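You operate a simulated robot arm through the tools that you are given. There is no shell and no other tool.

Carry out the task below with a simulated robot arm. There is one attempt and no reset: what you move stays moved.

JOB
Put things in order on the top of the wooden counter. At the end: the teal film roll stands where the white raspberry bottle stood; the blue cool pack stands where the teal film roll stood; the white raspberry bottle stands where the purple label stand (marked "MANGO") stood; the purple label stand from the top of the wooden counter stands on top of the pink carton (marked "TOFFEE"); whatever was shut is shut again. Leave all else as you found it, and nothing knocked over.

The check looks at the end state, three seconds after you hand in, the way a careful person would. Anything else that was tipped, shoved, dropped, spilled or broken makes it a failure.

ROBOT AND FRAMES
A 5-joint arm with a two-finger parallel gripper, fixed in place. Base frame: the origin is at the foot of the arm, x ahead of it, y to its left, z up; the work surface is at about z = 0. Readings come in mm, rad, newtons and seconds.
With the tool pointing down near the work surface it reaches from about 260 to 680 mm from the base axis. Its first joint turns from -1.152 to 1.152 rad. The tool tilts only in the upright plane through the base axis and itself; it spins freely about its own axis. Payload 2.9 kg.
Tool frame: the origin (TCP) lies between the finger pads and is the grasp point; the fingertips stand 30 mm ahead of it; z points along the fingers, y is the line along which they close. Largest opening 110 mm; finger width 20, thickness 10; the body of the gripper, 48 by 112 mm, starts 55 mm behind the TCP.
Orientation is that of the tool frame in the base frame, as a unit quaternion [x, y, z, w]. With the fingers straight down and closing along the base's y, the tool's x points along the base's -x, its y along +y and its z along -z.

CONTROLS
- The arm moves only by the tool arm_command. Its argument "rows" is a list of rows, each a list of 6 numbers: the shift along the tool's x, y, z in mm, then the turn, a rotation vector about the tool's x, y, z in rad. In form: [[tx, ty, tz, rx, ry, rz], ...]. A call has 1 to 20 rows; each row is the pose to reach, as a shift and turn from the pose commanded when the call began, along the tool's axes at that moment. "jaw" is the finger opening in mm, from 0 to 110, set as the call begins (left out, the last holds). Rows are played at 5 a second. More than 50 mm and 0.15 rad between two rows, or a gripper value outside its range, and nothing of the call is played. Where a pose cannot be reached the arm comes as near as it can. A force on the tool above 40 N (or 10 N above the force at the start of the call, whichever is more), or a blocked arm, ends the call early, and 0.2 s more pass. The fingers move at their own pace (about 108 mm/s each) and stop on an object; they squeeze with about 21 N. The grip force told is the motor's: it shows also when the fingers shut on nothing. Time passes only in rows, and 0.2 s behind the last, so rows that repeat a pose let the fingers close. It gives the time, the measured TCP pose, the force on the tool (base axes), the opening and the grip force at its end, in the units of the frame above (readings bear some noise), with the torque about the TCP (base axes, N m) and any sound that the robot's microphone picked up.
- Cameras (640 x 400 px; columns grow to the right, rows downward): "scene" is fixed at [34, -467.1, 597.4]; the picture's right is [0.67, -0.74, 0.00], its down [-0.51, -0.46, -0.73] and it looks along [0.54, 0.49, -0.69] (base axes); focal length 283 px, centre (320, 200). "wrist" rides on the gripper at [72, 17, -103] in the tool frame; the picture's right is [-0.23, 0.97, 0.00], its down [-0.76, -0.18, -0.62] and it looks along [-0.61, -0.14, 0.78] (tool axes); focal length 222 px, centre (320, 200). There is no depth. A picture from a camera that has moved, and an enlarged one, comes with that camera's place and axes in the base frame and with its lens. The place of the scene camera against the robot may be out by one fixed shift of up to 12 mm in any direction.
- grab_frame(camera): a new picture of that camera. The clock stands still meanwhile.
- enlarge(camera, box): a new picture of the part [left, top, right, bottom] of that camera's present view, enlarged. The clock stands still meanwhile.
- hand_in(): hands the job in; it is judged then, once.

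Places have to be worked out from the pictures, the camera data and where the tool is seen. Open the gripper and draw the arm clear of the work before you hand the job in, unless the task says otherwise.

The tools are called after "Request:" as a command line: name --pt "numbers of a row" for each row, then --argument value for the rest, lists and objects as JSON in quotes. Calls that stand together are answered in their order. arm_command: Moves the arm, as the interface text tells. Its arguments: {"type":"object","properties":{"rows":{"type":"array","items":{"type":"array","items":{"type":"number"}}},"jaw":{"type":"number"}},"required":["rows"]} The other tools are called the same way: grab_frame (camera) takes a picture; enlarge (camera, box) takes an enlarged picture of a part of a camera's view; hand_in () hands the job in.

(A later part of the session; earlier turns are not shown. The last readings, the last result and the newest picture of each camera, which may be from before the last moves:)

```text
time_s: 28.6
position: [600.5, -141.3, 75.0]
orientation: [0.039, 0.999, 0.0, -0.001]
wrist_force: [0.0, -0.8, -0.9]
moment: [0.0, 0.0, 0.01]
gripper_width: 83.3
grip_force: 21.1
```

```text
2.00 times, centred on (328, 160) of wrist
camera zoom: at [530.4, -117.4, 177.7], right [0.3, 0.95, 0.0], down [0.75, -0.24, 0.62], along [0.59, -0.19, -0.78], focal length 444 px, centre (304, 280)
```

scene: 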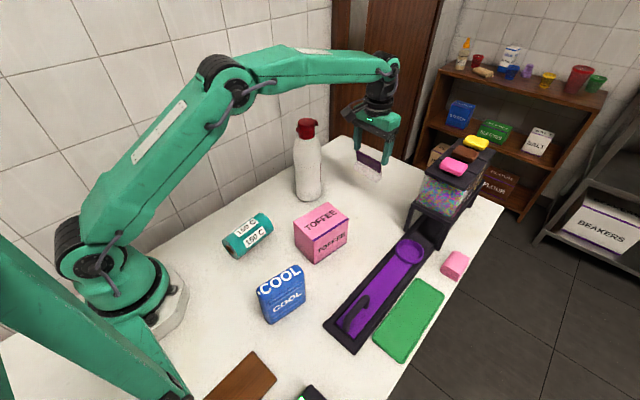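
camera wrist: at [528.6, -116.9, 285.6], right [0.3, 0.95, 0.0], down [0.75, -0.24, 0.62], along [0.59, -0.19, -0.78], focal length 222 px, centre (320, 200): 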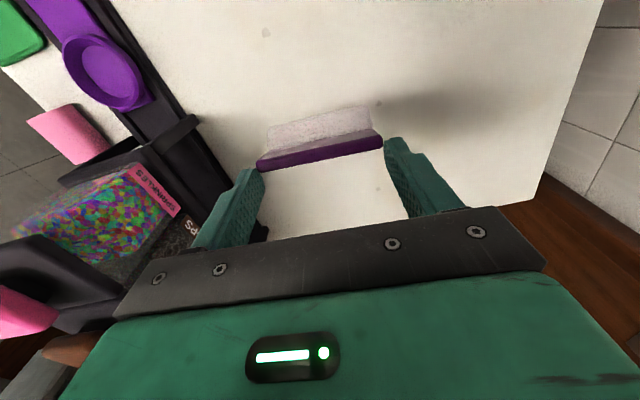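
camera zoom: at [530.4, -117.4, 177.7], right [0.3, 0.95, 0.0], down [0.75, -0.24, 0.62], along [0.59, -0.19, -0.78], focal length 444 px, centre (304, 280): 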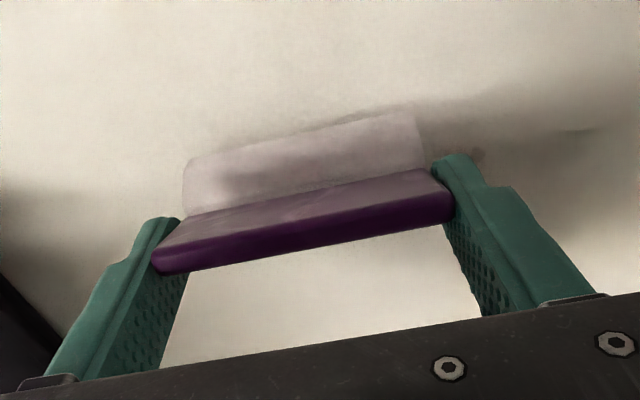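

No slip: the stand looks unchanged in the gripper and is off the counter. I keep lifting slowly to about z≈180.

Request:
arm_command --pt "0 0 -4 0 0 0" --pt "0 0 -10 0 0 0" --pt "0 0 -18 0 0 0" --pt "0 0 -27 0 0 0" --pt "0 0 -36 0 0 0" --pt "0 0 -45 0 0 0" --pt "0 0 -54 0 0 0" --pt "0 0 -63 0 0 0" --pt "0 0 -72 0 0 0" --pt "0 0 -81 0 0 0" --pt "0 0 -90 0 0 0" --pt "0 0 -98 0 0 0" --pt "0 0 -104 0 0 0" --pt "0 0 -107 0 0 0" --pt "0 0 -107 0 0 0"

Request:
enlarge --camera "wrist" --box '[200, 60, 456, 260]'

```text
time_s: 31.8
position: [601.5, -138.1, 180.3]
orientation: [0.039, 0.999, 0.0, -0.001]
wrist_force: [0.1, 0.3, -1.5]
moment: [-0.02, -0.01, 0.0]
gripper_width: 83.4
grip_force: 21.2
```

```text
2.00 times, centred on (328, 160) of wrist
camera zoom: at [530.3, -116.3, 283.8], right [0.3, 0.95, 0.0], down [0.75, -0.24, 0.62], along [0.59, -0.19, -0.78], focal length 444 px, centre (304, 280)
```

zoom: 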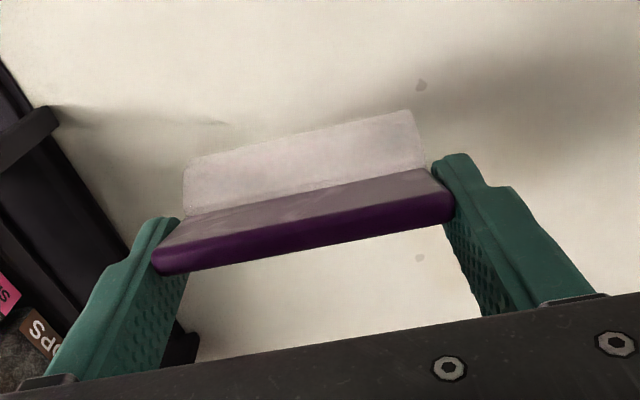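

The stand holds steadily at z≈180 (its bottom at ~120). I now carry it smoothly over the carton while turning it by 92.5° so its long side lies along the carton's long side.

Request:
arm_command --pt "4.4 -0.7 -0.2 0 0 0.032" --pt "13.2 -2.2 -0.6 0 0 0.097" --pt "26.4 -4.4 -1.2 0 0 0.194" --pt "41.7 -6.9 -1.9 0 0 0.307" --pt "57.1 -9.5 -2.6 0 0 0.42" --pt "72.5 -12 -3.3 0 0 0.533" --pt "87.8 -14.6 -4 0 0 0.646" --pt "105.4 -17.5 -4.8 0 0 0.775" --pt "123 -20.4 -5.6 0 0 0.904" --pt "140.5 -23.3 -6.4 0 0 1.033" --pt "158.1 -26.2 -7.2 0 0 1.162" --pt "175.7 -29.1 -8 0 0 1.291" --pt "191.1 -31.7 -8.7 0 0 1.404" --pt "204.2 -33.9 -9.3 0 0 1.501" --pt "213 -35.3 -9.7 0 0 1.566" --pt "219.6 -36.4 -10 0 0 1.614" --pt "219.6 -36.4 -10 0 0 1.614"

Request:
grab_frame --camera "scene"

Request:
grab_frame --camera "wrist"

```text
time_s: 35.4
position: [379.8, -158.7, 192.0]
orientation: [0.749, 0.663, -0.001, -0.001]
wrist_force: [0.1, 0.7, -1.4]
moment: [0.0, 0.01, -0.02]
gripper_width: 83.5
grip_force: 20.9
```

```text
taken
```

scene: 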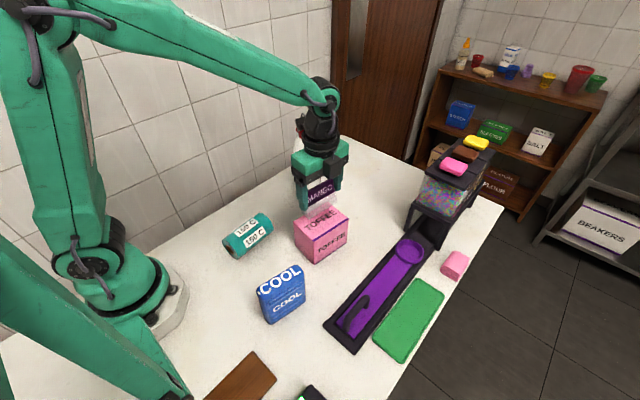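

```text
taken
camera wrist: at [405.1, -89.1, 295.3], right [0.94, -0.34, 0.0], down [-0.27, -0.73, 0.62], along [-0.22, -0.58, -0.78], focal length 222 px, centre (320, 200)
```

wrist: 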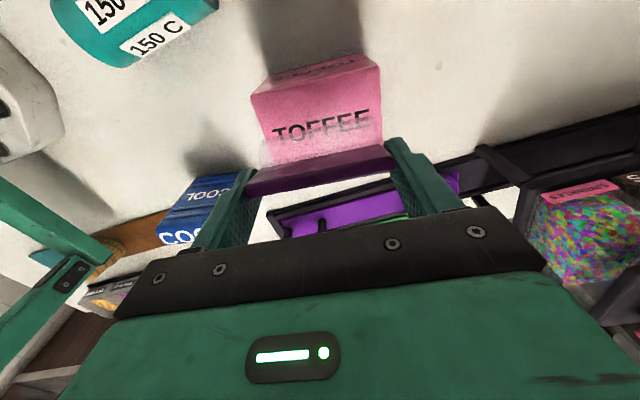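

The stand is above the carton with "MANGO" facing the scene camera. I zoom to check the alignment with the carton's edges before lowering.

Request:
enlarge --camera "scene" --box '[272, 130, 368, 270]'

Request:
enlarge --camera "wrist" --box '[220, 40, 420, 220]'

```text
2.86 times, centred on (320, 200) of scene
camera zoom: at [34.0, -467.1, 597.4], right [0.67, -0.74, 0.0], down [-0.51, -0.46, -0.73], along [0.54, 0.49, -0.69], focal length 809 px, centre (320, 200)
```

zoom: 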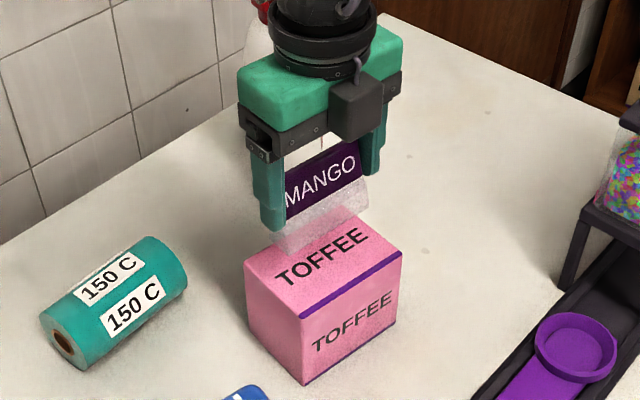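

```text
2.22 times, centred on (320, 130) of wrist
camera zoom: at [405.1, -89.1, 295.3], right [0.94, -0.34, 0.0], down [-0.27, -0.73, 0.62], along [-0.22, -0.58, -0.78], focal length 494 px, centre (320, 356)
```

zoom: 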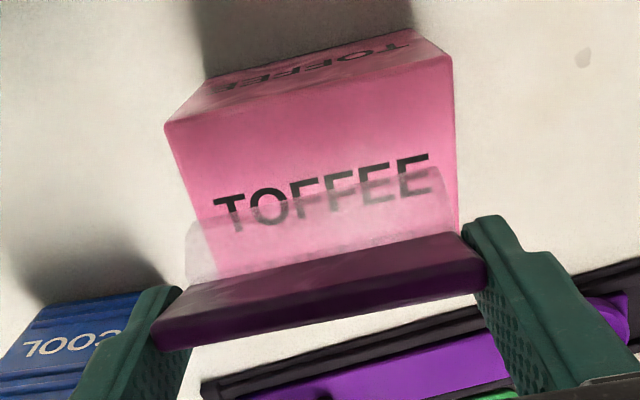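

Alignment is good: carton centre ≈ (380.5,-158.4), tool at (379.8,-158.7). Expected contact at TCP z≈151; I lower to ~157 first.

Request:
arm_command --pt "0 0 4 0 0 0" --pt "0 0 11 0 0 0" --pt "0 0 19 0 0 0" --pt "0 0 27 0 0 0" --pt "0 0 33 0 0 0" --pt "0 0 35 0 0 0" --pt "0 0 35 0 0 0"

Request:
enlarge --camera "scene" --box '[272, 150, 368, 270]'

```text
time_s: 37.0
position: [379.4, -157.1, 155.8]
orientation: [0.748, 0.663, 0.0, -0.001]
wrist_force: [-0.1, 0.0, -0.7]
moment: [0.0, 0.02, 0.04]
gripper_width: 83.7
grip_force: 21.4
```

```text
3.33 times, centred on (320, 210) of scene
camera zoom: at [34.0, -467.1, 597.4], right [0.67, -0.74, 0.0], down [-0.51, -0.46, -0.73], along [0.54, 0.49, -0.69], focal length 944 px, centre (320, 167)
```

zoom: 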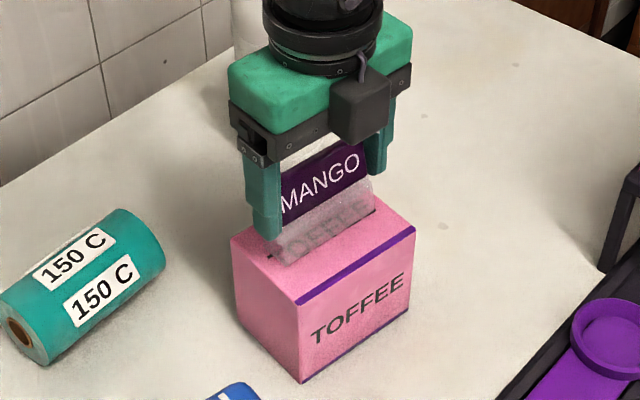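

Almost touching and no contact force yet. I lower in 1 mm steps.

Request:
arm_command --pt "0 0 1 0 0 0" --pt "0 0 2 0 0 0" --pt "0 0 3 0 0 0" --pt "0 0 3 0 0 0"

```text
time_s: 38.0
position: [379.2, -158.7, 153.3]
orientation: [0.749, 0.663, 0.001, 0.0]
wrist_force: [-0.7, 2.6, 15.3]
moment: [0.17, 0.01, 0.05]
gripper_width: 83.7
grip_force: 21.1
```

Contact (15 N) on the carton top. I back off 1.5 mm to relieve the pressure.

Request:
arm_command --pt "0 0 -1 0 0 0" --pt "0 0 -1.5 0 0 0" --pt "0 0 -1.5 0 0 0"

```text
time_s: 38.8
position: [379.0, -159.0, 154.0]
orientation: [0.749, 0.663, -0.001, -0.002]
wrist_force: [0.5, -0.5, 0.2]
moment: [-0.07, -0.13, 0.01]
gripper_width: 83.6
grip_force: 20.7
```

Force is ~0 with the stand resting on the carton; I open the jaws and look.

Request:
arm_command --pt "0 0 0 0 0 0" --pt "0 0 0 0 0 0" --pt "0 0 0 0 0 0" --jaw 104

Request:
enlarge --camera "scene" --box '[272, 150, 368, 270]'

Request:
grab_frame --camera "wrist"

```text
time_s: 39.6
position: [380.4, -157.6, 154.6]
orientation: [0.748, 0.663, -0.001, 0.0]
wrist_force: [-0.4, 0.2, -0.5]
moment: [0.02, -0.01, 0.02]
gripper_width: 103.8
grip_force: 0.0
```

```text
3.33 times, centred on (320, 210) of scene
camera zoom: at [34.0, -467.1, 597.4], right [0.67, -0.74, 0.0], down [-0.51, -0.46, -0.73], along [0.54, 0.49, -0.69], focal length 944 px, centre (320, 167)
```

zoom: 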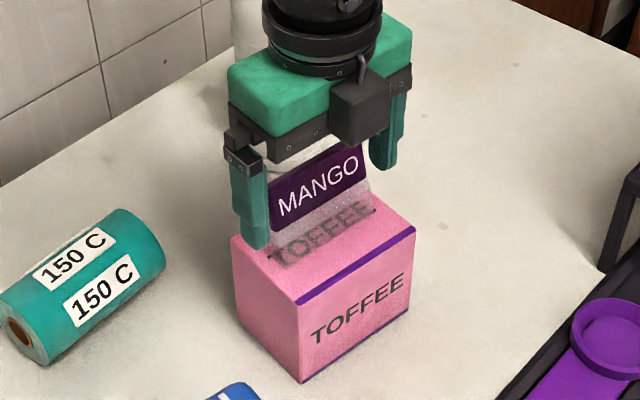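

```text
taken
camera wrist: at [405.3, -88.6, 258.5], right [0.94, -0.34, 0.0], down [-0.27, -0.73, 0.62], along [-0.22, -0.58, -0.78], focal length 222 px, centre (320, 200)
```

wrist: 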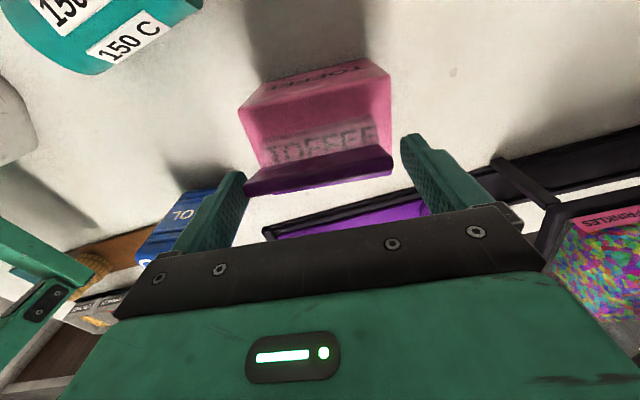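

The stand stands upright on the carton. I rise straight up to z≈330, then move above the bottle while turning the jaws to close across the cap's smooth sides (perpendicular to spout and tab).

Request:
arm_command --pt "0 0 -8 0 0 0" --pt "0 0 -28 0 0 0" --pt "0 0 -63 0 0 0" --pt "0 0 -103 0 0 0" --pt "0 0 -143 0 0 0" --pt "0 0 -176 0 0 0" --pt "14.6 8.3 -176 0 0 -0.118" --pt "29.2 16.5 -176 0 0 -0.236" --pt "43.9 24.8 -176 0 0 -0.354" --pt "58.5 33.1 -176 0 0 -0.471" --pt "73.1 41.3 -176 0 0 -0.589" --pt "87.8 49.6 -176 0 0 -0.707" --pt "102.4 57.9 -176 0 0 -0.825" --pt "117 66.1 -176 0 0 -0.943" --pt "131.6 74.4 -176 0 0 -1.06" --pt "146.3 82.7 -176 0 0 -1.178" --pt "160.9 90.9 -176 0 0 -1.296" --pt "175.5 99.2 -176 0 0 -1.414" --pt "175.5 99.2 -176 0 0 -1.414" --jaw 90

Request:
grab_frame --camera "scene"

Request:
grab_frame --camera "wrist"

```text
time_s: 43.6
position: [499.6, 4.6, 331.2]
orientation: [0.137, 0.991, 0.0, -0.001]
wrist_force: [-1.1, 0.0, -0.5]
moment: [0.03, -0.02, 0.01]
gripper_width: 90.2
grip_force: 0.1
```

```text
taken
```

scene: 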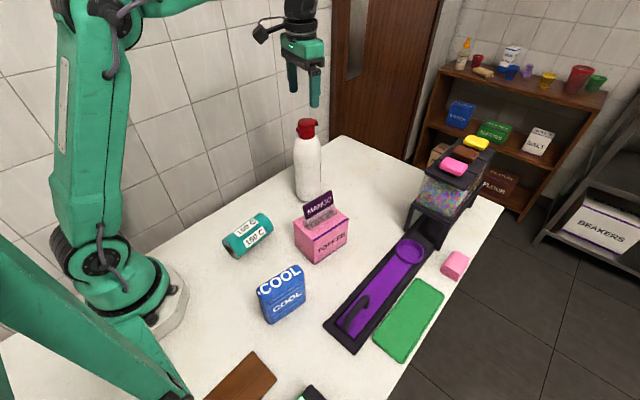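

```text
taken
camera wrist: at [435.0, 41.1, 434.7], right [0.48, 0.88, 0.0], down [0.69, -0.38, 0.62], along [0.54, -0.3, -0.78], focal length 222 px, centre (320, 200)
```

wrist: 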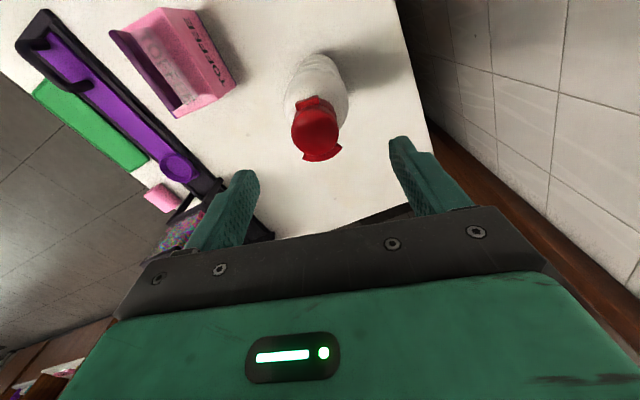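

Above the bottle at (499.6, 4.6, 331). I zoom on the cap from the wrist camera and check the stand on the carton in the scene view.

Request:
enlarge --camera "wrist" --box '[256, 40, 384, 180]'

Request:
enlarge --camera "scene" --box '[260, 110, 370, 270]'

```text
2.86 times, centred on (320, 110) of wrist
camera zoom: at [435.0, 41.1, 434.7], right [0.48, 0.88, 0.0], down [0.69, -0.38, 0.62], along [0.54, -0.3, -0.78], focal length 635 px, centre (320, 457)
```

zoom: 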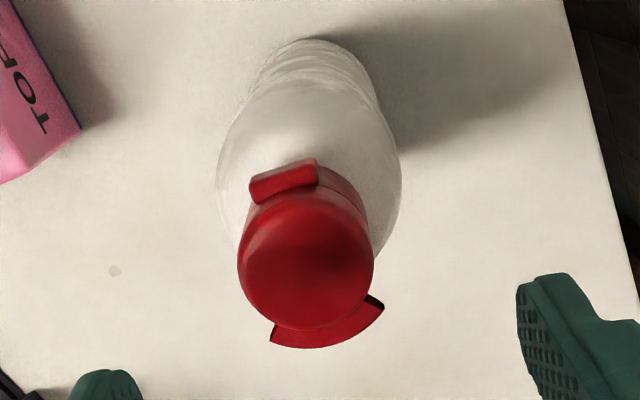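

```text
2.50 times, centred on (315, 190) of scene
camera zoom: at [34.0, -467.1, 597.4], right [0.67, -0.74, 0.0], down [-0.51, -0.46, -0.73], along [0.54, 0.49, -0.69], focal length 708 px, centre (332, 225)
```

zoom: 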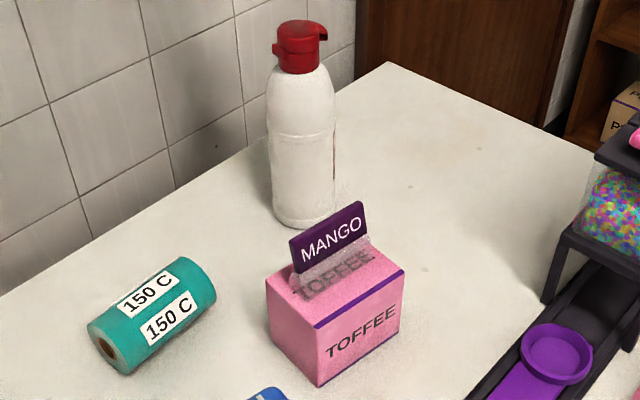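

Cap centre is about (498.5, 3), spout pointing about -12°, so the jaw direction is right. I descend until the fingertips are at z≈208, beside the cap and just above the shoulder.

Request:
arm_command --pt "1 -0.5 30 0 0 0" --pt "1 -0.5 58 0 0 0" --pt "1 -0.5 78 0 0 0" --pt "1 -0.5 90 0 0 0" --pt "1 -0.5 93 0 0 0" --pt "1 -0.5 93 0 0 0" --jaw 90

Request:
grab_frame --camera "wrist"

Request:
enlarge --camera "scene" --box '[260, 60, 370, 210]'

```text
time_s: 45.0
position: [498.9, 4.8, 237.4]
orientation: [0.138, 0.99, -0.001, -0.001]
wrist_force: [0.5, -0.3, 0.4]
moment: [0.0, 0.02, -0.02]
gripper_width: 90.0
grip_force: 0.0
```

```text
taken
camera wrist: at [434.5, 40.1, 341.6], right [0.49, 0.87, 0.0], down [0.68, -0.38, 0.62], along [0.54, -0.3, -0.78], focal length 222 px, centre (320, 200)
```

wrist: 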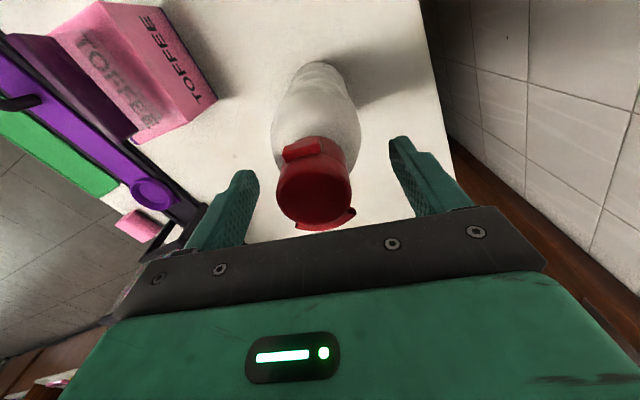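

```text
2.67 times, centred on (315, 135) of scene
camera zoom: at [34.0, -467.1, 597.4], right [0.67, -0.74, 0.0], down [-0.51, -0.46, -0.73], along [0.54, 0.49, -0.69], focal length 755 px, centre (333, 373)
```

zoom: 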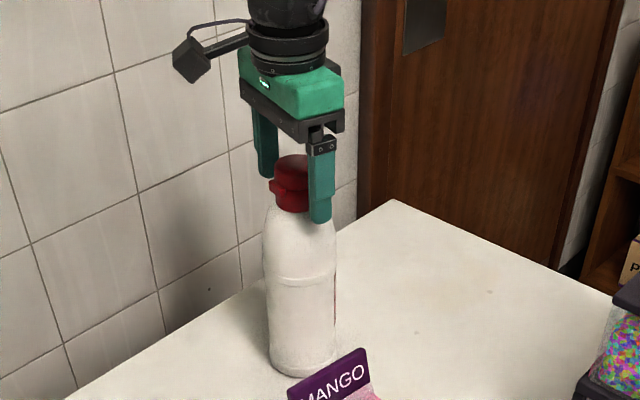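

The cap is nearly centred between the fingers. I close first to 54 mm (cap ~42–44 mm) and check the centring before touching.

Request:
arm_command --pt "0 0 0 0 0 0" --pt "0 0 0 0 0 0" --jaw 54

Request:
enlarge --camera "wrist" --box '[230, 100, 410, 240]'

Request:
enlarge --camera "scene" --box '[280, 80, 340, 160]'

```text
time_s: 45.6
position: [499.7, 4.1, 237.6]
orientation: [0.138, 0.99, 0.0, -0.001]
wrist_force: [0.3, 0.0, -0.2]
moment: [0.02, 0.02, 0.03]
gripper_width: 53.9
grip_force: 0.1
```

```text
2.86 times, centred on (320, 170) of wrist
camera zoom: at [434.6, 40.0, 341.8], right [0.49, 0.87, 0.0], down [0.68, -0.38, 0.62], along [0.54, -0.3, -0.78], focal length 635 px, centre (320, 286)
```

zoom: 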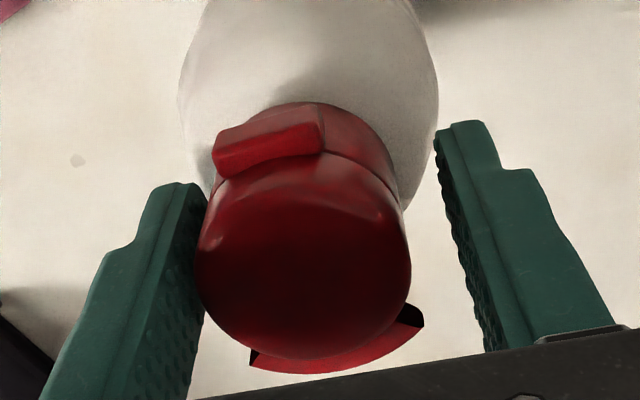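

```text
5.00 times, centred on (310, 120) of scene
camera zoom: at [34.0, -467.1, 597.4], right [0.67, -0.74, 0.0], down [-0.51, -0.46, -0.73], along [0.54, 0.49, -0.69], focal length 1416 px, centre (370, 600)
```

zoom: 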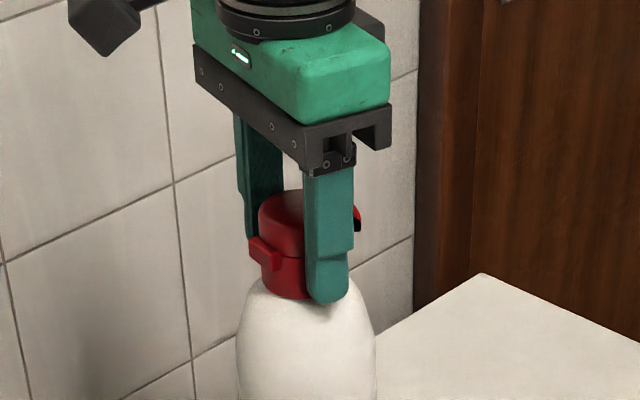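

The cap is off-centre toward the left finger (about 2.6 mm gap left, 10 mm right) and slightly inward. I shift the tool by (+3, -3) mm in its own x, y and recheck.

Request:
arm_command --pt "1.5 -1.5 0 0 0 0" --pt "3 -3 0 0 0 0" --pt "3 -3 0 0 0 0"

Request:
enlarge --camera "wrist" --box '[230, 100, 410, 240]'

Request:
enlarge --camera "scene" --box '[280, 80, 340, 160]'

```text
time_s: 46.4
position: [495.3, 2.2, 237.5]
orientation: [0.139, 0.99, 0.0, -0.001]
wrist_force: [0.0, -0.7, 0.2]
moment: [0.01, 0.0, 0.02]
gripper_width: 54.0
grip_force: 0.0
```

```text
2.86 times, centred on (320, 170) of wrist
camera zoom: at [430.1, 38.0, 340.9], right [0.49, 0.87, 0.0], down [0.68, -0.38, 0.62], along [0.54, -0.3, -0.78], focal length 635 px, centre (320, 286)
```

zoom: 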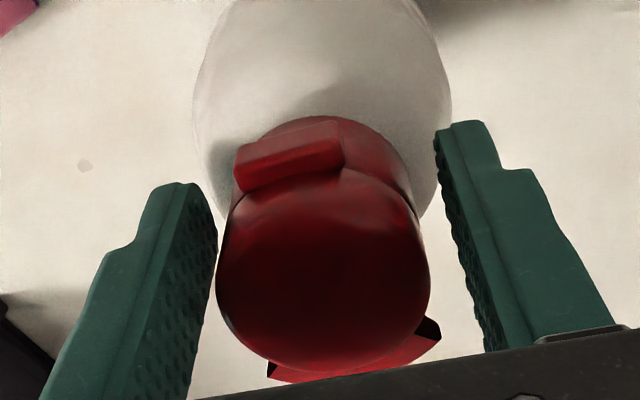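

```text
5.00 times, centred on (310, 120) of scene
camera zoom: at [34.0, -467.1, 597.4], right [0.67, -0.74, 0.0], down [-0.51, -0.46, -0.73], along [0.54, 0.49, -0.69], focal length 1416 px, centre (370, 600)
```

zoom: 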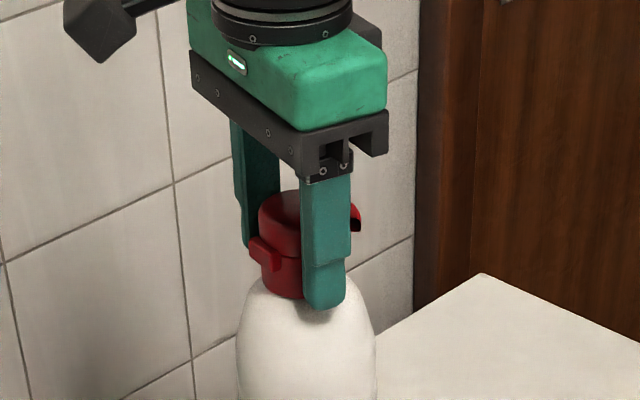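

The cap is now centred between the pads. I close on it.

Request:
arm_command --pt "0 0 0 0 0 0" --pt "0 0 0 0 0 0" --pt "0 0 0 0 0 0" --jaw 25

Request:
enlarge --camera "wrist" --box '[230, 100, 410, 240]'

Request:
enlarge --camera "scene" --box '[280, 80, 340, 160]'

```text
time_s: 47.2
position: [495.0, 1.6, 237.7]
orientation: [0.14, 0.99, 0.0, -0.001]
wrist_force: [-1.8, -5.3, 2.3]
moment: [-0.51, 0.08, -0.14]
gripper_width: 43.0
grip_force: 21.2
```

```text
2.86 times, centred on (320, 170) of wrist
camera zoom: at [430.1, 37.9, 341.0], right [0.49, 0.87, 0.0], down [0.68, -0.38, 0.62], along [0.54, -0.3, -0.78], focal length 635 px, centre (320, 286)
```

zoom: 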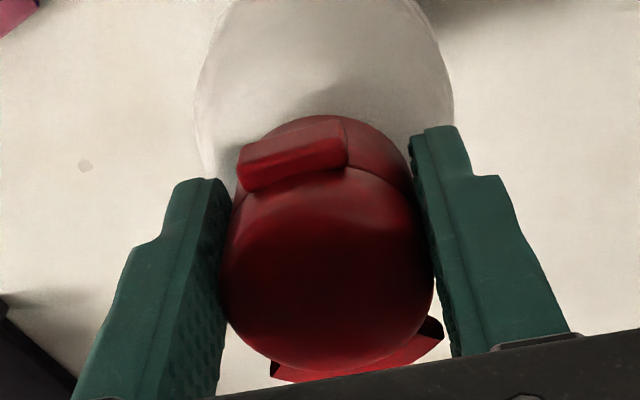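

```text
5.00 times, centred on (310, 120) of scene
camera zoom: at [34.0, -467.1, 597.4], right [0.67, -0.74, 0.0], down [-0.51, -0.46, -0.73], along [0.54, 0.49, -0.69], focal length 1416 px, centre (370, 600)
```

zoom: 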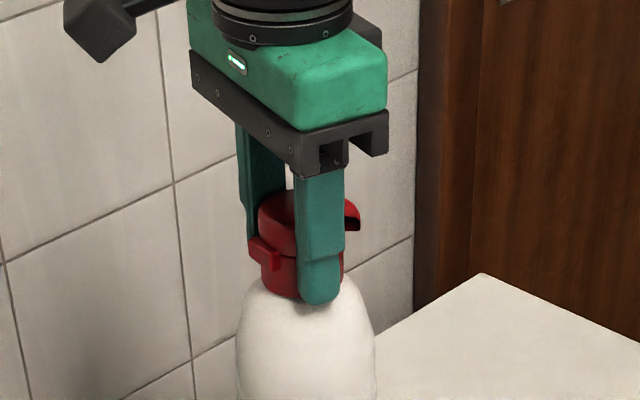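

Cap gripped at 43 mm. I lift slowly by 10 mm and check weight and slip.

Request:
arm_command --pt "0 0 -1 0 0 0" --pt "0 0 -2.5 0 0 0" --pt "0 0 -4.5 0 0 0" --pt "0 0 -7 0 0 0" --pt "0 0 -10 0 0 0" --pt "0 0 -10 0 0 0"

Request:
enlarge --camera "scene" --box '[270, 80, 360, 220]'

Request:
enlarge --camera "wrist" --box '[230, 100, 410, 240]'

```text
time_s: 48.6
position: [494.1, 1.7, 247.8]
orientation: [0.138, 0.99, 0.0, -0.001]
wrist_force: [0.4, 0.1, -14.4]
moment: [0.01, 0.11, 0.03]
gripper_width: 42.8
grip_force: 20.7
```

```text
2.86 times, centred on (315, 150) of scene
camera zoom: at [34.1, -467.1, 597.4], right [0.67, -0.74, 0.0], down [-0.51, -0.46, -0.73], along [0.54, 0.49, -0.69], focal length 809 px, centre (334, 343)
```

zoom: 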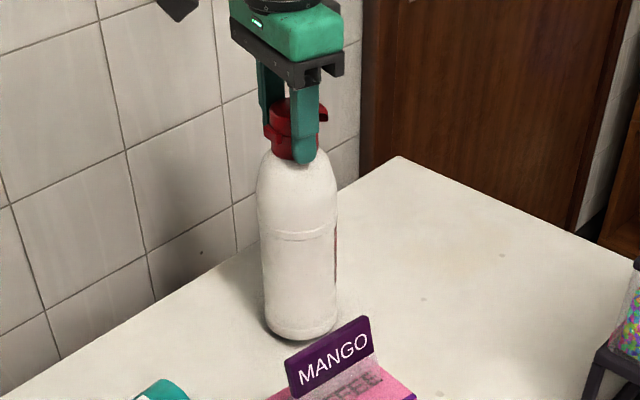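

```text
2.86 times, centred on (320, 170) of wrist
camera zoom: at [430.1, 38.4, 351.0], right [0.49, 0.87, 0.0], down [0.68, -0.38, 0.62], along [0.54, -0.3, -0.78], focal length 635 px, centre (320, 286)
```

zoom: 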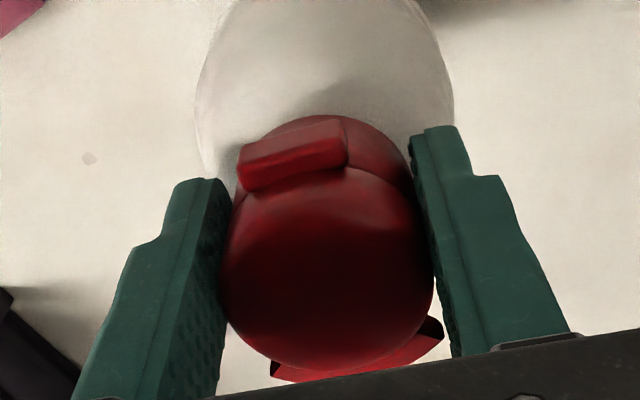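

The bottle (14.4 N) is lifted clear without slip; the torque suggests its axis is ~6 mm outward (+x) of the TCP, matching the scene estimate (≈(500.5, 3)). I carry it slowly, upright and low, by (+101, -142) mm to the stand's old place.

Request:
arm_command --pt "-2 -1.6 -0.5 0 0 0" --pt "-6.8 -5.5 -1 0 0 0" --pt "-13.6 -10.9 -2 0 0 0" --pt "-23.1 -18.5 -2 0 0 0" --pt "-32.6 -26.2 -2 0 0 0" --pt "-42.2 -33.8 -2 0 0 0" --pt "-51.7 -41.4 -2 0 0 0" --pt "-61.2 -49.1 -2 0 0 0" --pt "-70.7 -56.7 -2 0 0 0" --pt "-80.2 -64.3 -2 0 0 0" --pt "-89.8 -71.9 -2 0 0 0" --pt "-99.3 -79.6 -2 0 0 0" --pt "-108.8 -87.2 -2 0 0 0" --pt "-118.3 -94.8 -2 0 0 0" --pt "-126.5 -101.4 -2 0 0 0" --pt "-131.9 -105.7 -2 0 0 0" --pt "-136 -109 -2 0 0 0" --pt "-136 -109 -2 0 0 0"

Request:
grab_frame --camera "scene"

Request:
enlarge --camera "wrist" --box '[230, 40, 410, 240]'

```text
time_s: 52.4
position: [595.1, -140.5, 248.4]
orientation: [0.138, 0.99, 0.0, -0.001]
wrist_force: [0.7, 0.8, -13.3]
moment: [0.05, 0.06, 0.0]
gripper_width: 42.7
grip_force: 20.9
```

```text
taken
```

scene: 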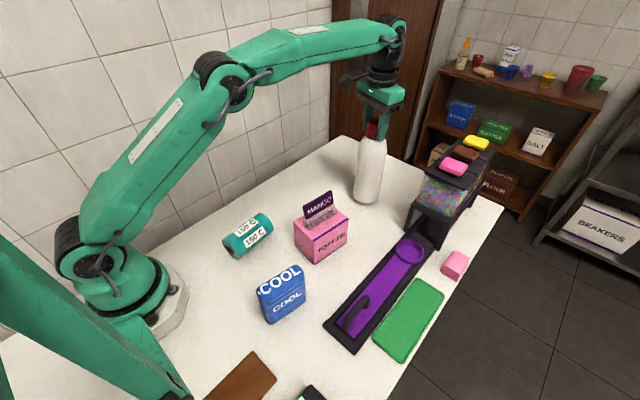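

```text
2.00 times, centred on (320, 140) of wrist
camera zoom: at [531.1, -104.7, 352.5], right [0.49, 0.87, 0.0], down [0.69, -0.38, 0.62], along [0.54, -0.3, -0.78], focal length 444 px, centre (320, 320)
```

zoom: 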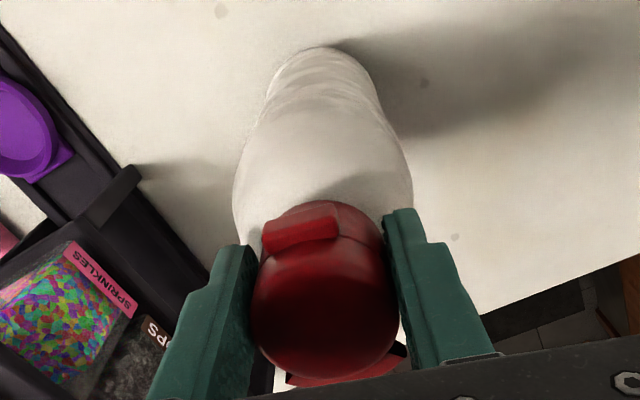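

The bottle is hanging over the stand's old place. I zoom in on its base to verify the position before setting it down.

Request:
enlarge --camera "scene" --box '[325, 100, 421, 220]'

Request:
enlarge --camera "scene" --box '[340, 160, 404, 216]'

```text
3.33 times, centred on (373, 160) of scene
camera zoom: at [34.1, -467.1, 597.3], right [0.67, -0.74, 0.0], down [-0.51, -0.46, -0.73], along [0.54, 0.49, -0.69], focal length 944 px, centre (143, 333)
```

zoom: 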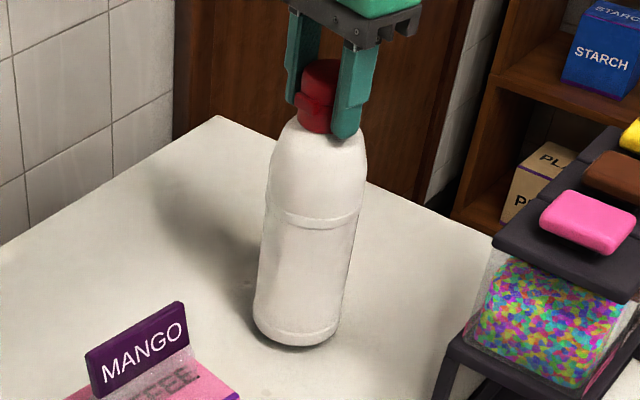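

```text
7.14 times, centred on (372, 188) of scene
camera zoom: at [34.1, -467.1, 597.3], right [0.67, -0.74, 0.0], down [-0.51, -0.46, -0.73], along [0.54, 0.49, -0.69], focal length 2022 px, centre (-51, 286)
```

zoom: 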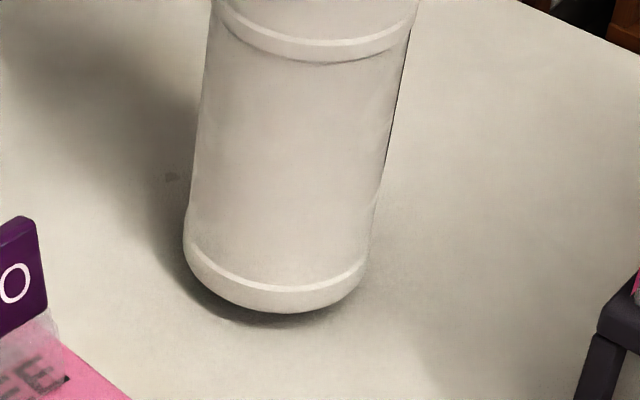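

Base is within ~3 mm of the target place and the bottle hangs vertical. I lower it gently, 8 mm first and then in 1 mm steps.

Request:
arm_command --pt "0 0 2 0 0 0" --pt "0 0 4 0 0 0" --pt "0 0 6 0 0 0" --pt "0 0 8 0 0 0" --pt "0 0 9 0 0 0" --pt "0 0 9 0 0 0"

```text
time_s: 53.8
position: [596.1, -140.3, 238.9]
orientation: [0.138, 0.99, 0.001, -0.001]
wrist_force: [-0.3, -0.3, -14.2]
moment: [0.01, 0.05, -0.02]
gripper_width: 42.9
grip_force: 21.8
```

Still full weight on the tool (14.2 N), so not yet touching. I continue in 1 mm steps.

Request:
arm_command --pt "0 0 1 0 0 0" --pt "0 0 2 0 0 0" --pt "0 0 2.5 0 0 0" --pt "0 0 2.5 0 0 0"

```text
time_s: 54.8
position: [594.6, -138.9, 237.0]
orientation: [0.138, 0.99, 0.0, 0.0]
wrist_force: [-1.1, -0.6, -9.0]
moment: [-0.03, 0.19, -0.01]
gripper_width: 42.5
grip_force: 21.3
```

Weight is transferring to the counter (9 N left). I go 1 mm further.

Request:
arm_command --pt "0 0 0.5 0 0 0" --pt "0 0 1 0 0 0" --pt "0 0 1 0 0 0"

```text
time_s: 55.6
position: [595.2, -140.7, 237.2]
orientation: [0.138, 0.99, 0.0, 0.001]
wrist_force: [-4.1, 5.1, 8.9]
moment: [0.46, 0.41, 0.02]
gripper_width: 42.9
grip_force: 20.8
```

Slightly over-pressed now (+9 N); I back off 0.5 mm to be near zero and then open the jaws slightly to release without pushing.

Request:
arm_command --pt "0 0 -0.5 0 0 0" --pt "0 0 -0.5 0 0 0"

```text
time_s: 56.2
position: [596.1, -141.0, 237.3]
orientation: [0.138, 0.99, 0.0, 0.002]
wrist_force: [-1.2, 4.7, 14.9]
moment: [0.21, -0.01, 0.0]
gripper_width: 42.9
grip_force: 20.3
```

Force still rising to 15 N (settling lag); I back off another 1.5 mm.

Request:
arm_command --pt "0 0 -0.8 0 0 0" --pt "0 0 -1.5 0 0 0" --pt "0 0 -1.5 0 0 0" --pt "0 0 -1.5 0 0 0"

```text
time_s: 57.2
position: [596.7, -140.4, 237.7]
orientation: [0.139, 0.99, 0.0, -0.001]
wrist_force: [4.4, 2.1, 5.7]
moment: [0.22, -0.59, 0.08]
gripper_width: 42.7
grip_force: 21.0
```

I back off a little more to bring the force near zero before releasing.

Request:
arm_command --pt "0 0 -0.6 0 0 0" --pt "0 0 -0.6 0 0 0" --pt "0 0 -0.6 0 0 0"

Request:
enlarge --camera "scene" --box '[325, 100, 421, 220]'

```text
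time_s: 58.0
position: [595.6, -139.6, 236.6]
orientation: [0.138, 0.99, 0.001, -0.001]
wrist_force: [3.5, 0.6, -3.5]
moment: [-0.03, -0.51, 0.05]
gripper_width: 42.8
grip_force: 21.0
```

```text
3.33 times, centred on (373, 160) of scene
camera zoom: at [34.0, -467.1, 597.4], right [0.67, -0.74, 0.0], down [-0.51, -0.46, -0.73], along [0.54, 0.49, -0.69], focal length 944 px, centre (143, 333)
```

zoom: 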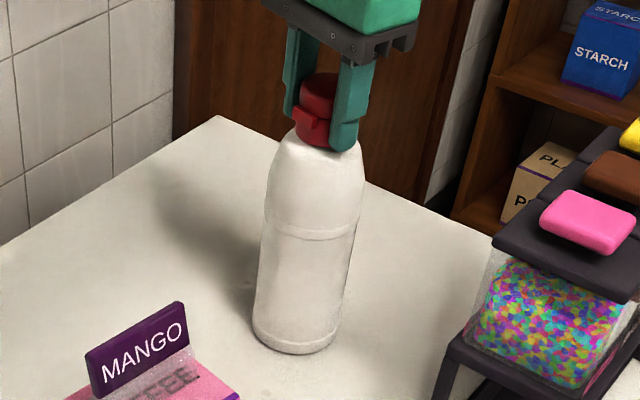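

Mostly resting on the counter, but the torque (-0.5 Nm about y, +3.5 N along x) shows the bottle leans slightly with its cap inward. I nudge the cap outward (+x) by 2 mm to straighten it before releasing.

Request:
arm_command --pt "-1 0.3 0 0 0 0" --pt "-1.9 0.55 0 0 0 0" --pt "-1.9 0.55 0 0 0 0"

```text
time_s: 58.8
position: [597.0, -140.4, 237.1]
orientation: [0.138, 0.99, 0.0, -0.001]
wrist_force: [-2.0, -1.4, -6.4]
moment: [-0.05, 0.44, 0.05]
gripper_width: 42.8
grip_force: 21.0
```

The sign flipped, so upright is about 1 mm back. I move back 0.9 mm and then open.

Request:
arm_command --pt "0.9 -0.25 0.3 0 0 0" --pt "0.9 -0.25 0.3 0 0 0" --pt "0.9 -0.25 0.3 0 0 0"

```text
time_s: 59.6
position: [596.7, -139.6, 237.9]
orientation: [0.138, 0.99, 0.0, -0.002]
wrist_force: [0.2, 0.2, -13.8]
moment: [0.07, 0.12, 0.0]
gripper_width: 42.8
grip_force: 21.3
```

The tool again carries nearly the full weight, so the bottle hovers barely at the surface. I lower in half-millimetre steps with settling time.

Request:
arm_command --pt "0 0 0.5 0 0 0" --pt "0 0 0.5 0 0 0" --pt "0 0 0.9 0 0 0" --pt "0 0 0.9 0 0 0" --pt "0 0 0.9 0 0 0"

```text
time_s: 60.8
position: [596.6, -140.2, 237.5]
orientation: [0.138, 0.99, 0.0, 0.0]
wrist_force: [0.0, 0.6, -13.8]
moment: [0.02, 0.03, -0.01]
gripper_width: 42.6
grip_force: 21.2
```

Still hanging. Lower another 1 mm slowly.

Request:
arm_command --pt "0 0 0.4 0 0 0" --pt "0 0 0.8 0 0 0" --pt "0 0 1.1 0 0 0" --pt "0 0 1.1 0 0 0" --pt "0 0 1.1 0 0 0"

```text
time_s: 62.0
position: [597.4, -141.1, 237.7]
orientation: [0.139, 0.99, 0.0, -0.001]
wrist_force: [-0.2, -0.6, -5.4]
moment: [0.22, 0.34, 0.01]
gripper_width: 42.4
grip_force: 21.1
```

Mostly resting now (5 N left on the tool). I open the jaws to release.

Request:
arm_command --pt "0 0 0 0 0 0" --pt "0 0 0 0 0 0" --pt "0 0 0 0 0 0" --pt "0 0 0 0 0 0" --jaw 80

Request:
enlarge --camera "scene" --box '[325, 100, 421, 220]'

Request:
enlarge --camera "wrist" --box '[200, 40, 440, 240]'

```text
time_s: 63.0
position: [596.2, -139.6, 236.9]
orientation: [0.138, 0.99, 0.001, -0.001]
wrist_force: [0.1, -0.4, -0.9]
moment: [-0.03, -0.01, 0.03]
gripper_width: 79.7
grip_force: 0.1
```

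```text
3.33 times, centred on (373, 160) of scene
camera zoom: at [34.0, -467.1, 597.4], right [0.67, -0.74, 0.0], down [-0.51, -0.46, -0.73], along [0.54, 0.49, -0.69], focal length 944 px, centre (143, 333)
```

zoom: 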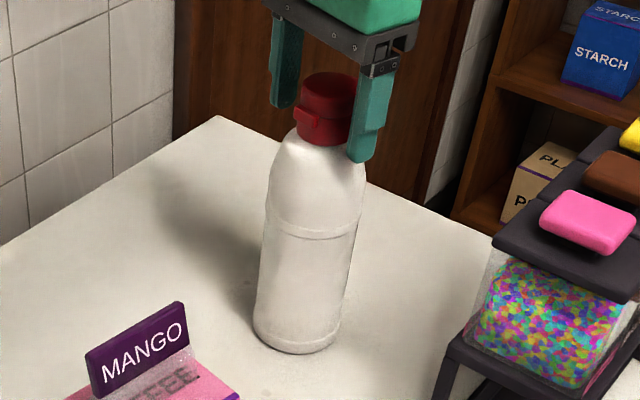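

```text
2.00 times, centred on (320, 140) of wrist
camera zoom: at [532.2, -104.5, 341.0], right [0.49, 0.87, 0.0], down [0.68, -0.38, 0.62], along [0.54, -0.3, -0.78], focal length 444 px, centre (320, 320)
```

zoom: 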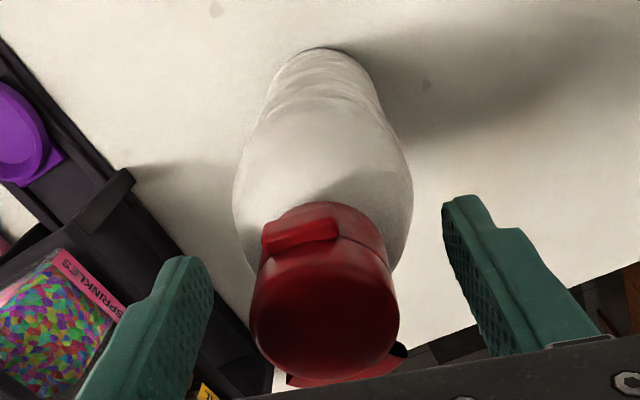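

The bottle stands by itself at the stand's old place. I rise clear of its cap while drawing inward (staying well inside the reach limit) and go to a viewing pose near the film roll.

Request:
arm_command --pt "0 0 -15 0 0 0" --pt "0 0 -32 0 0 0" --pt "11.4 -0.1 -48 0 0 0" --pt "37.4 -0.2 -73 0 0 0" --pt "69 1.2 -83 0 0 -0.05" --pt "111.5 4.7 -88 0 0 -0.1" --pt "154.1 8.2 -88 0 0 -0.15" --pt "198.1 16.5 -83 0 0 -0.2" --pt "243.4 29.6 -73 0 0 -0.24" --pt "282.5 39.2 -63 0 0 -0.28" --pt "296.9 42.4 -43 0 0 -0.307" --pt "296.9 42.4 -43 0 0 -0.307" --jaw 80

Request:
grab_frame --camera "scene"

Request:
grab_frame --camera "wrist"

```text
time_s: 65.6
position: [320.2, -17.6, 280.5]
orientation: [-0.016, 1.0, 0.0, -0.001]
wrist_force: [0.1, 0.1, 0.1]
moment: [-0.05, -0.03, 0.01]
gripper_width: 79.9
grip_force: 0.1
```

```text
taken
```

scene: 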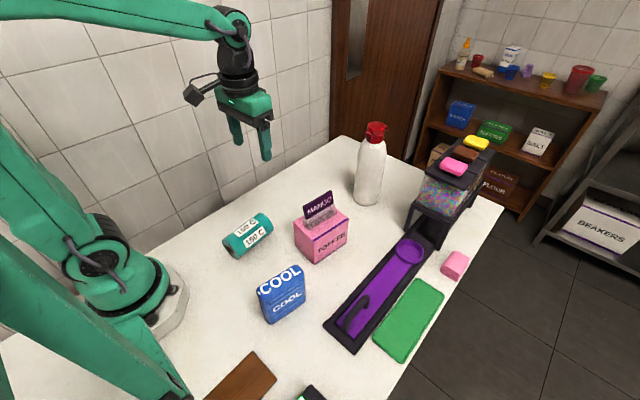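

```text
taken
camera wrist: at [247.6, -3.4, 385.1], right [0.2, 0.98, 0.0], down [0.77, -0.15, 0.62], along [0.61, -0.12, -0.78], focal length 222 px, centre (320, 200)
```

wrist: 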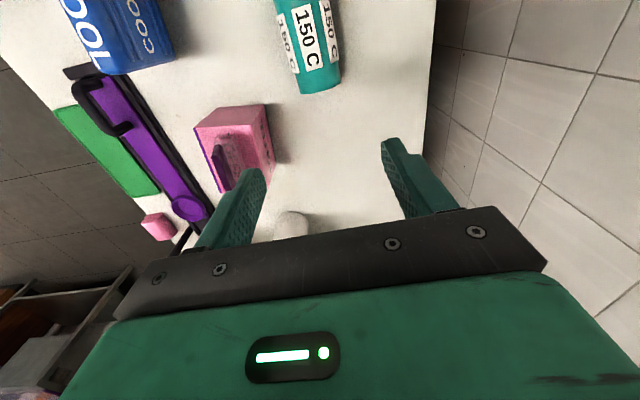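

I zoom on the roll's visible part in this wrist view to get its axis and outer end in the robot frame.

Request:
enlarge --camera "wrist" --box '[240, 0, 400, 120]'

Request:
enlarge --camera "scene" --box '[300, 100, 440, 260]'

```text
3.33 times, centred on (320, 60) of wrist
camera zoom: at [247.6, -3.4, 385.1], right [0.2, 0.98, 0.0], down [0.77, -0.15, 0.62], along [0.61, -0.12, -0.78], focal length 740 px, centre (320, 667)
```

zoom: 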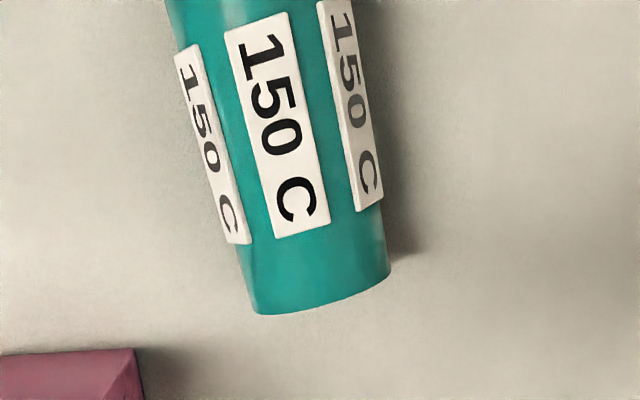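

```text
2.50 times, centred on (370, 180) of scene
camera zoom: at [34.0, -467.1, 597.4], right [0.67, -0.74, 0.0], down [-0.51, -0.46, -0.73], along [0.54, 0.49, -0.69], focal length 708 px, centre (195, 250)
```

zoom: 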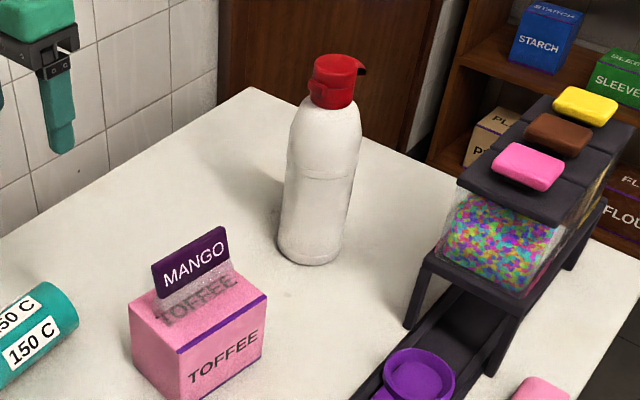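

Roll: axis ≈ +2° from x, centre ≈ (258, -19), radius ≈ 30.5, ends at x≈196 and 319.5. The bottle stands upright. I move to above the roll's middle (x≈263) at z≈150 with the jaws open and check reachability.

Request:
arm_command --pt "19 0 35 0 0 0" --pt "38 0 70 0 0 0" --pt "57 0.1 100 0 0 0" --pt "57 0.1 130 0 0 0" --pt "57 0.1 130 0 0 0" --jaw 108

Request:
grab_frame --camera "scene"

Request:
grab_frame --camera "wrist"

```text
time_s: 66.8
position: [264.9, -21.8, 149.4]
orientation: [-0.015, 1.0, 0.0, -0.001]
wrist_force: [0.4, 0.8, 0.1]
moment: [-0.02, 0.01, 0.03]
gripper_width: 107.8
grip_force: 0.0
```

```text
taken
```

scene: 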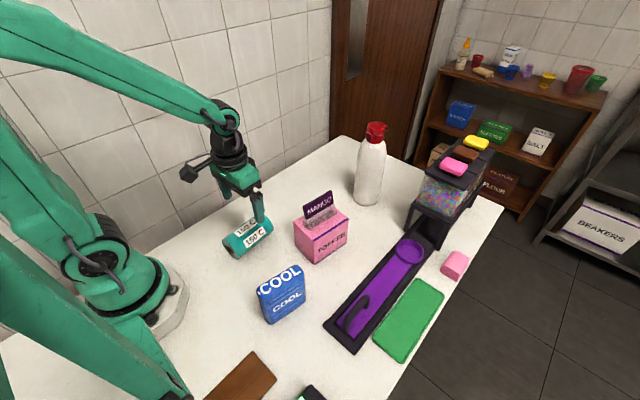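

```text
taken
camera wrist: at [192.5, -6.7, 255.0], right [0.2, 0.98, 0.0], down [0.77, -0.16, 0.62], along [0.61, -0.12, -0.78], focal length 222 px, centre (320, 200)
```

wrist: 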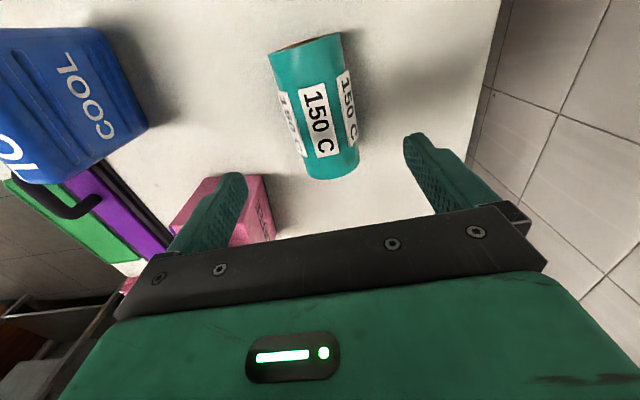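

The whole roll is visible now. I zoom to place it accurately relative to the tool.

Request:
enlarge --camera "wrist" --box '[240, 20, 400, 200]'

```text
2.22 times, centred on (320, 110) of wrist
camera zoom: at [192.5, -6.7, 255.0], right [0.2, 0.98, 0.0], down [0.77, -0.16, 0.62], along [0.61, -0.12, -0.78], focal length 494 px, centre (320, 400)
```

zoom: 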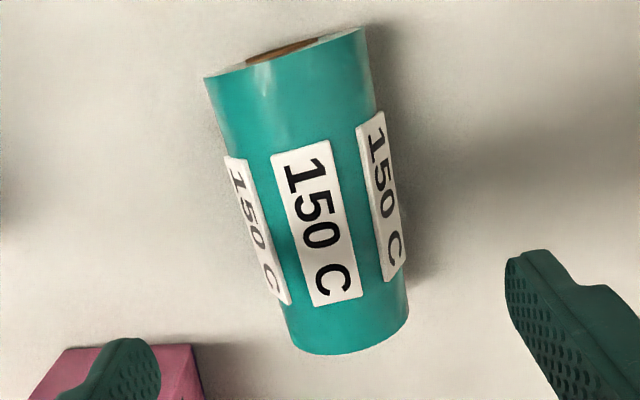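

The roll's centre is ≈ (260.5, -21), the tool is at (265, -21.4): good. I descend straight to z≈34 with the fingers on both sides of the roll.

Request:
arm_command --pt "0 0 30 0 0 -0.01" --pt "0 0 60 0 0 -0.01" --pt "0 0 85 0 0 -0.01" --pt "0 0 103 0 0 -0.01" --pt "0 0 112 0 0 -0.01" --pt "0 0 115 0 0 -0.01" --pt "0 0 115 0 0 -0.01" --jaw 108

Request:
grab_frame --camera "wrist"

Request:
enlarge --camera "scene" --box '[160, 130, 320, 290]'

```text
time_s: 68.4
position: [265.4, -20.1, 33.9]
orientation: [-0.019, 1.0, 0.0, -0.001]
wrist_force: [0.5, -0.1, 0.0]
moment: [-0.01, 0.01, -0.03]
gripper_width: 108.1
grip_force: 0.2
```

```text
taken
camera wrist: at [191.9, -4.8, 138.2], right [0.19, 0.98, 0.0], down [0.77, -0.15, 0.62], along [0.61, -0.12, -0.78], focal length 222 px, centre (320, 200)
```

wrist: 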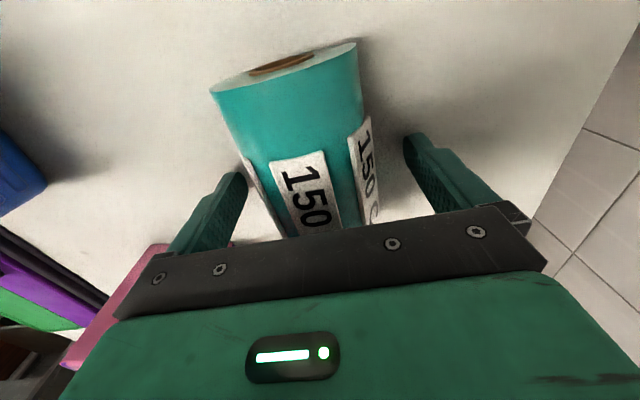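

```text
2.50 times, centred on (240, 210) of scene
camera zoom: at [34.0, -467.1, 597.4], right [0.67, -0.74, 0.0], down [-0.51, -0.46, -0.73], along [0.54, 0.49, -0.69], focal length 708 px, centre (520, 175)
```

zoom: 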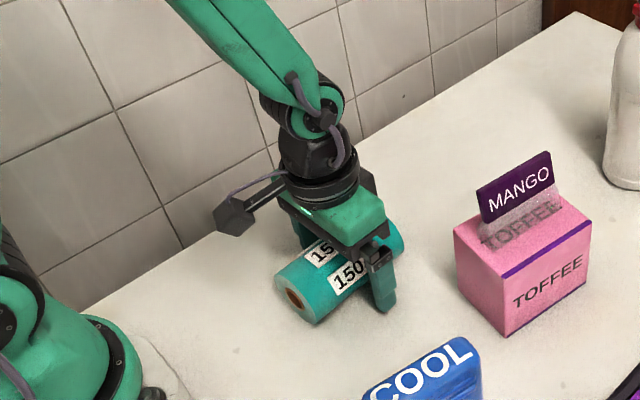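

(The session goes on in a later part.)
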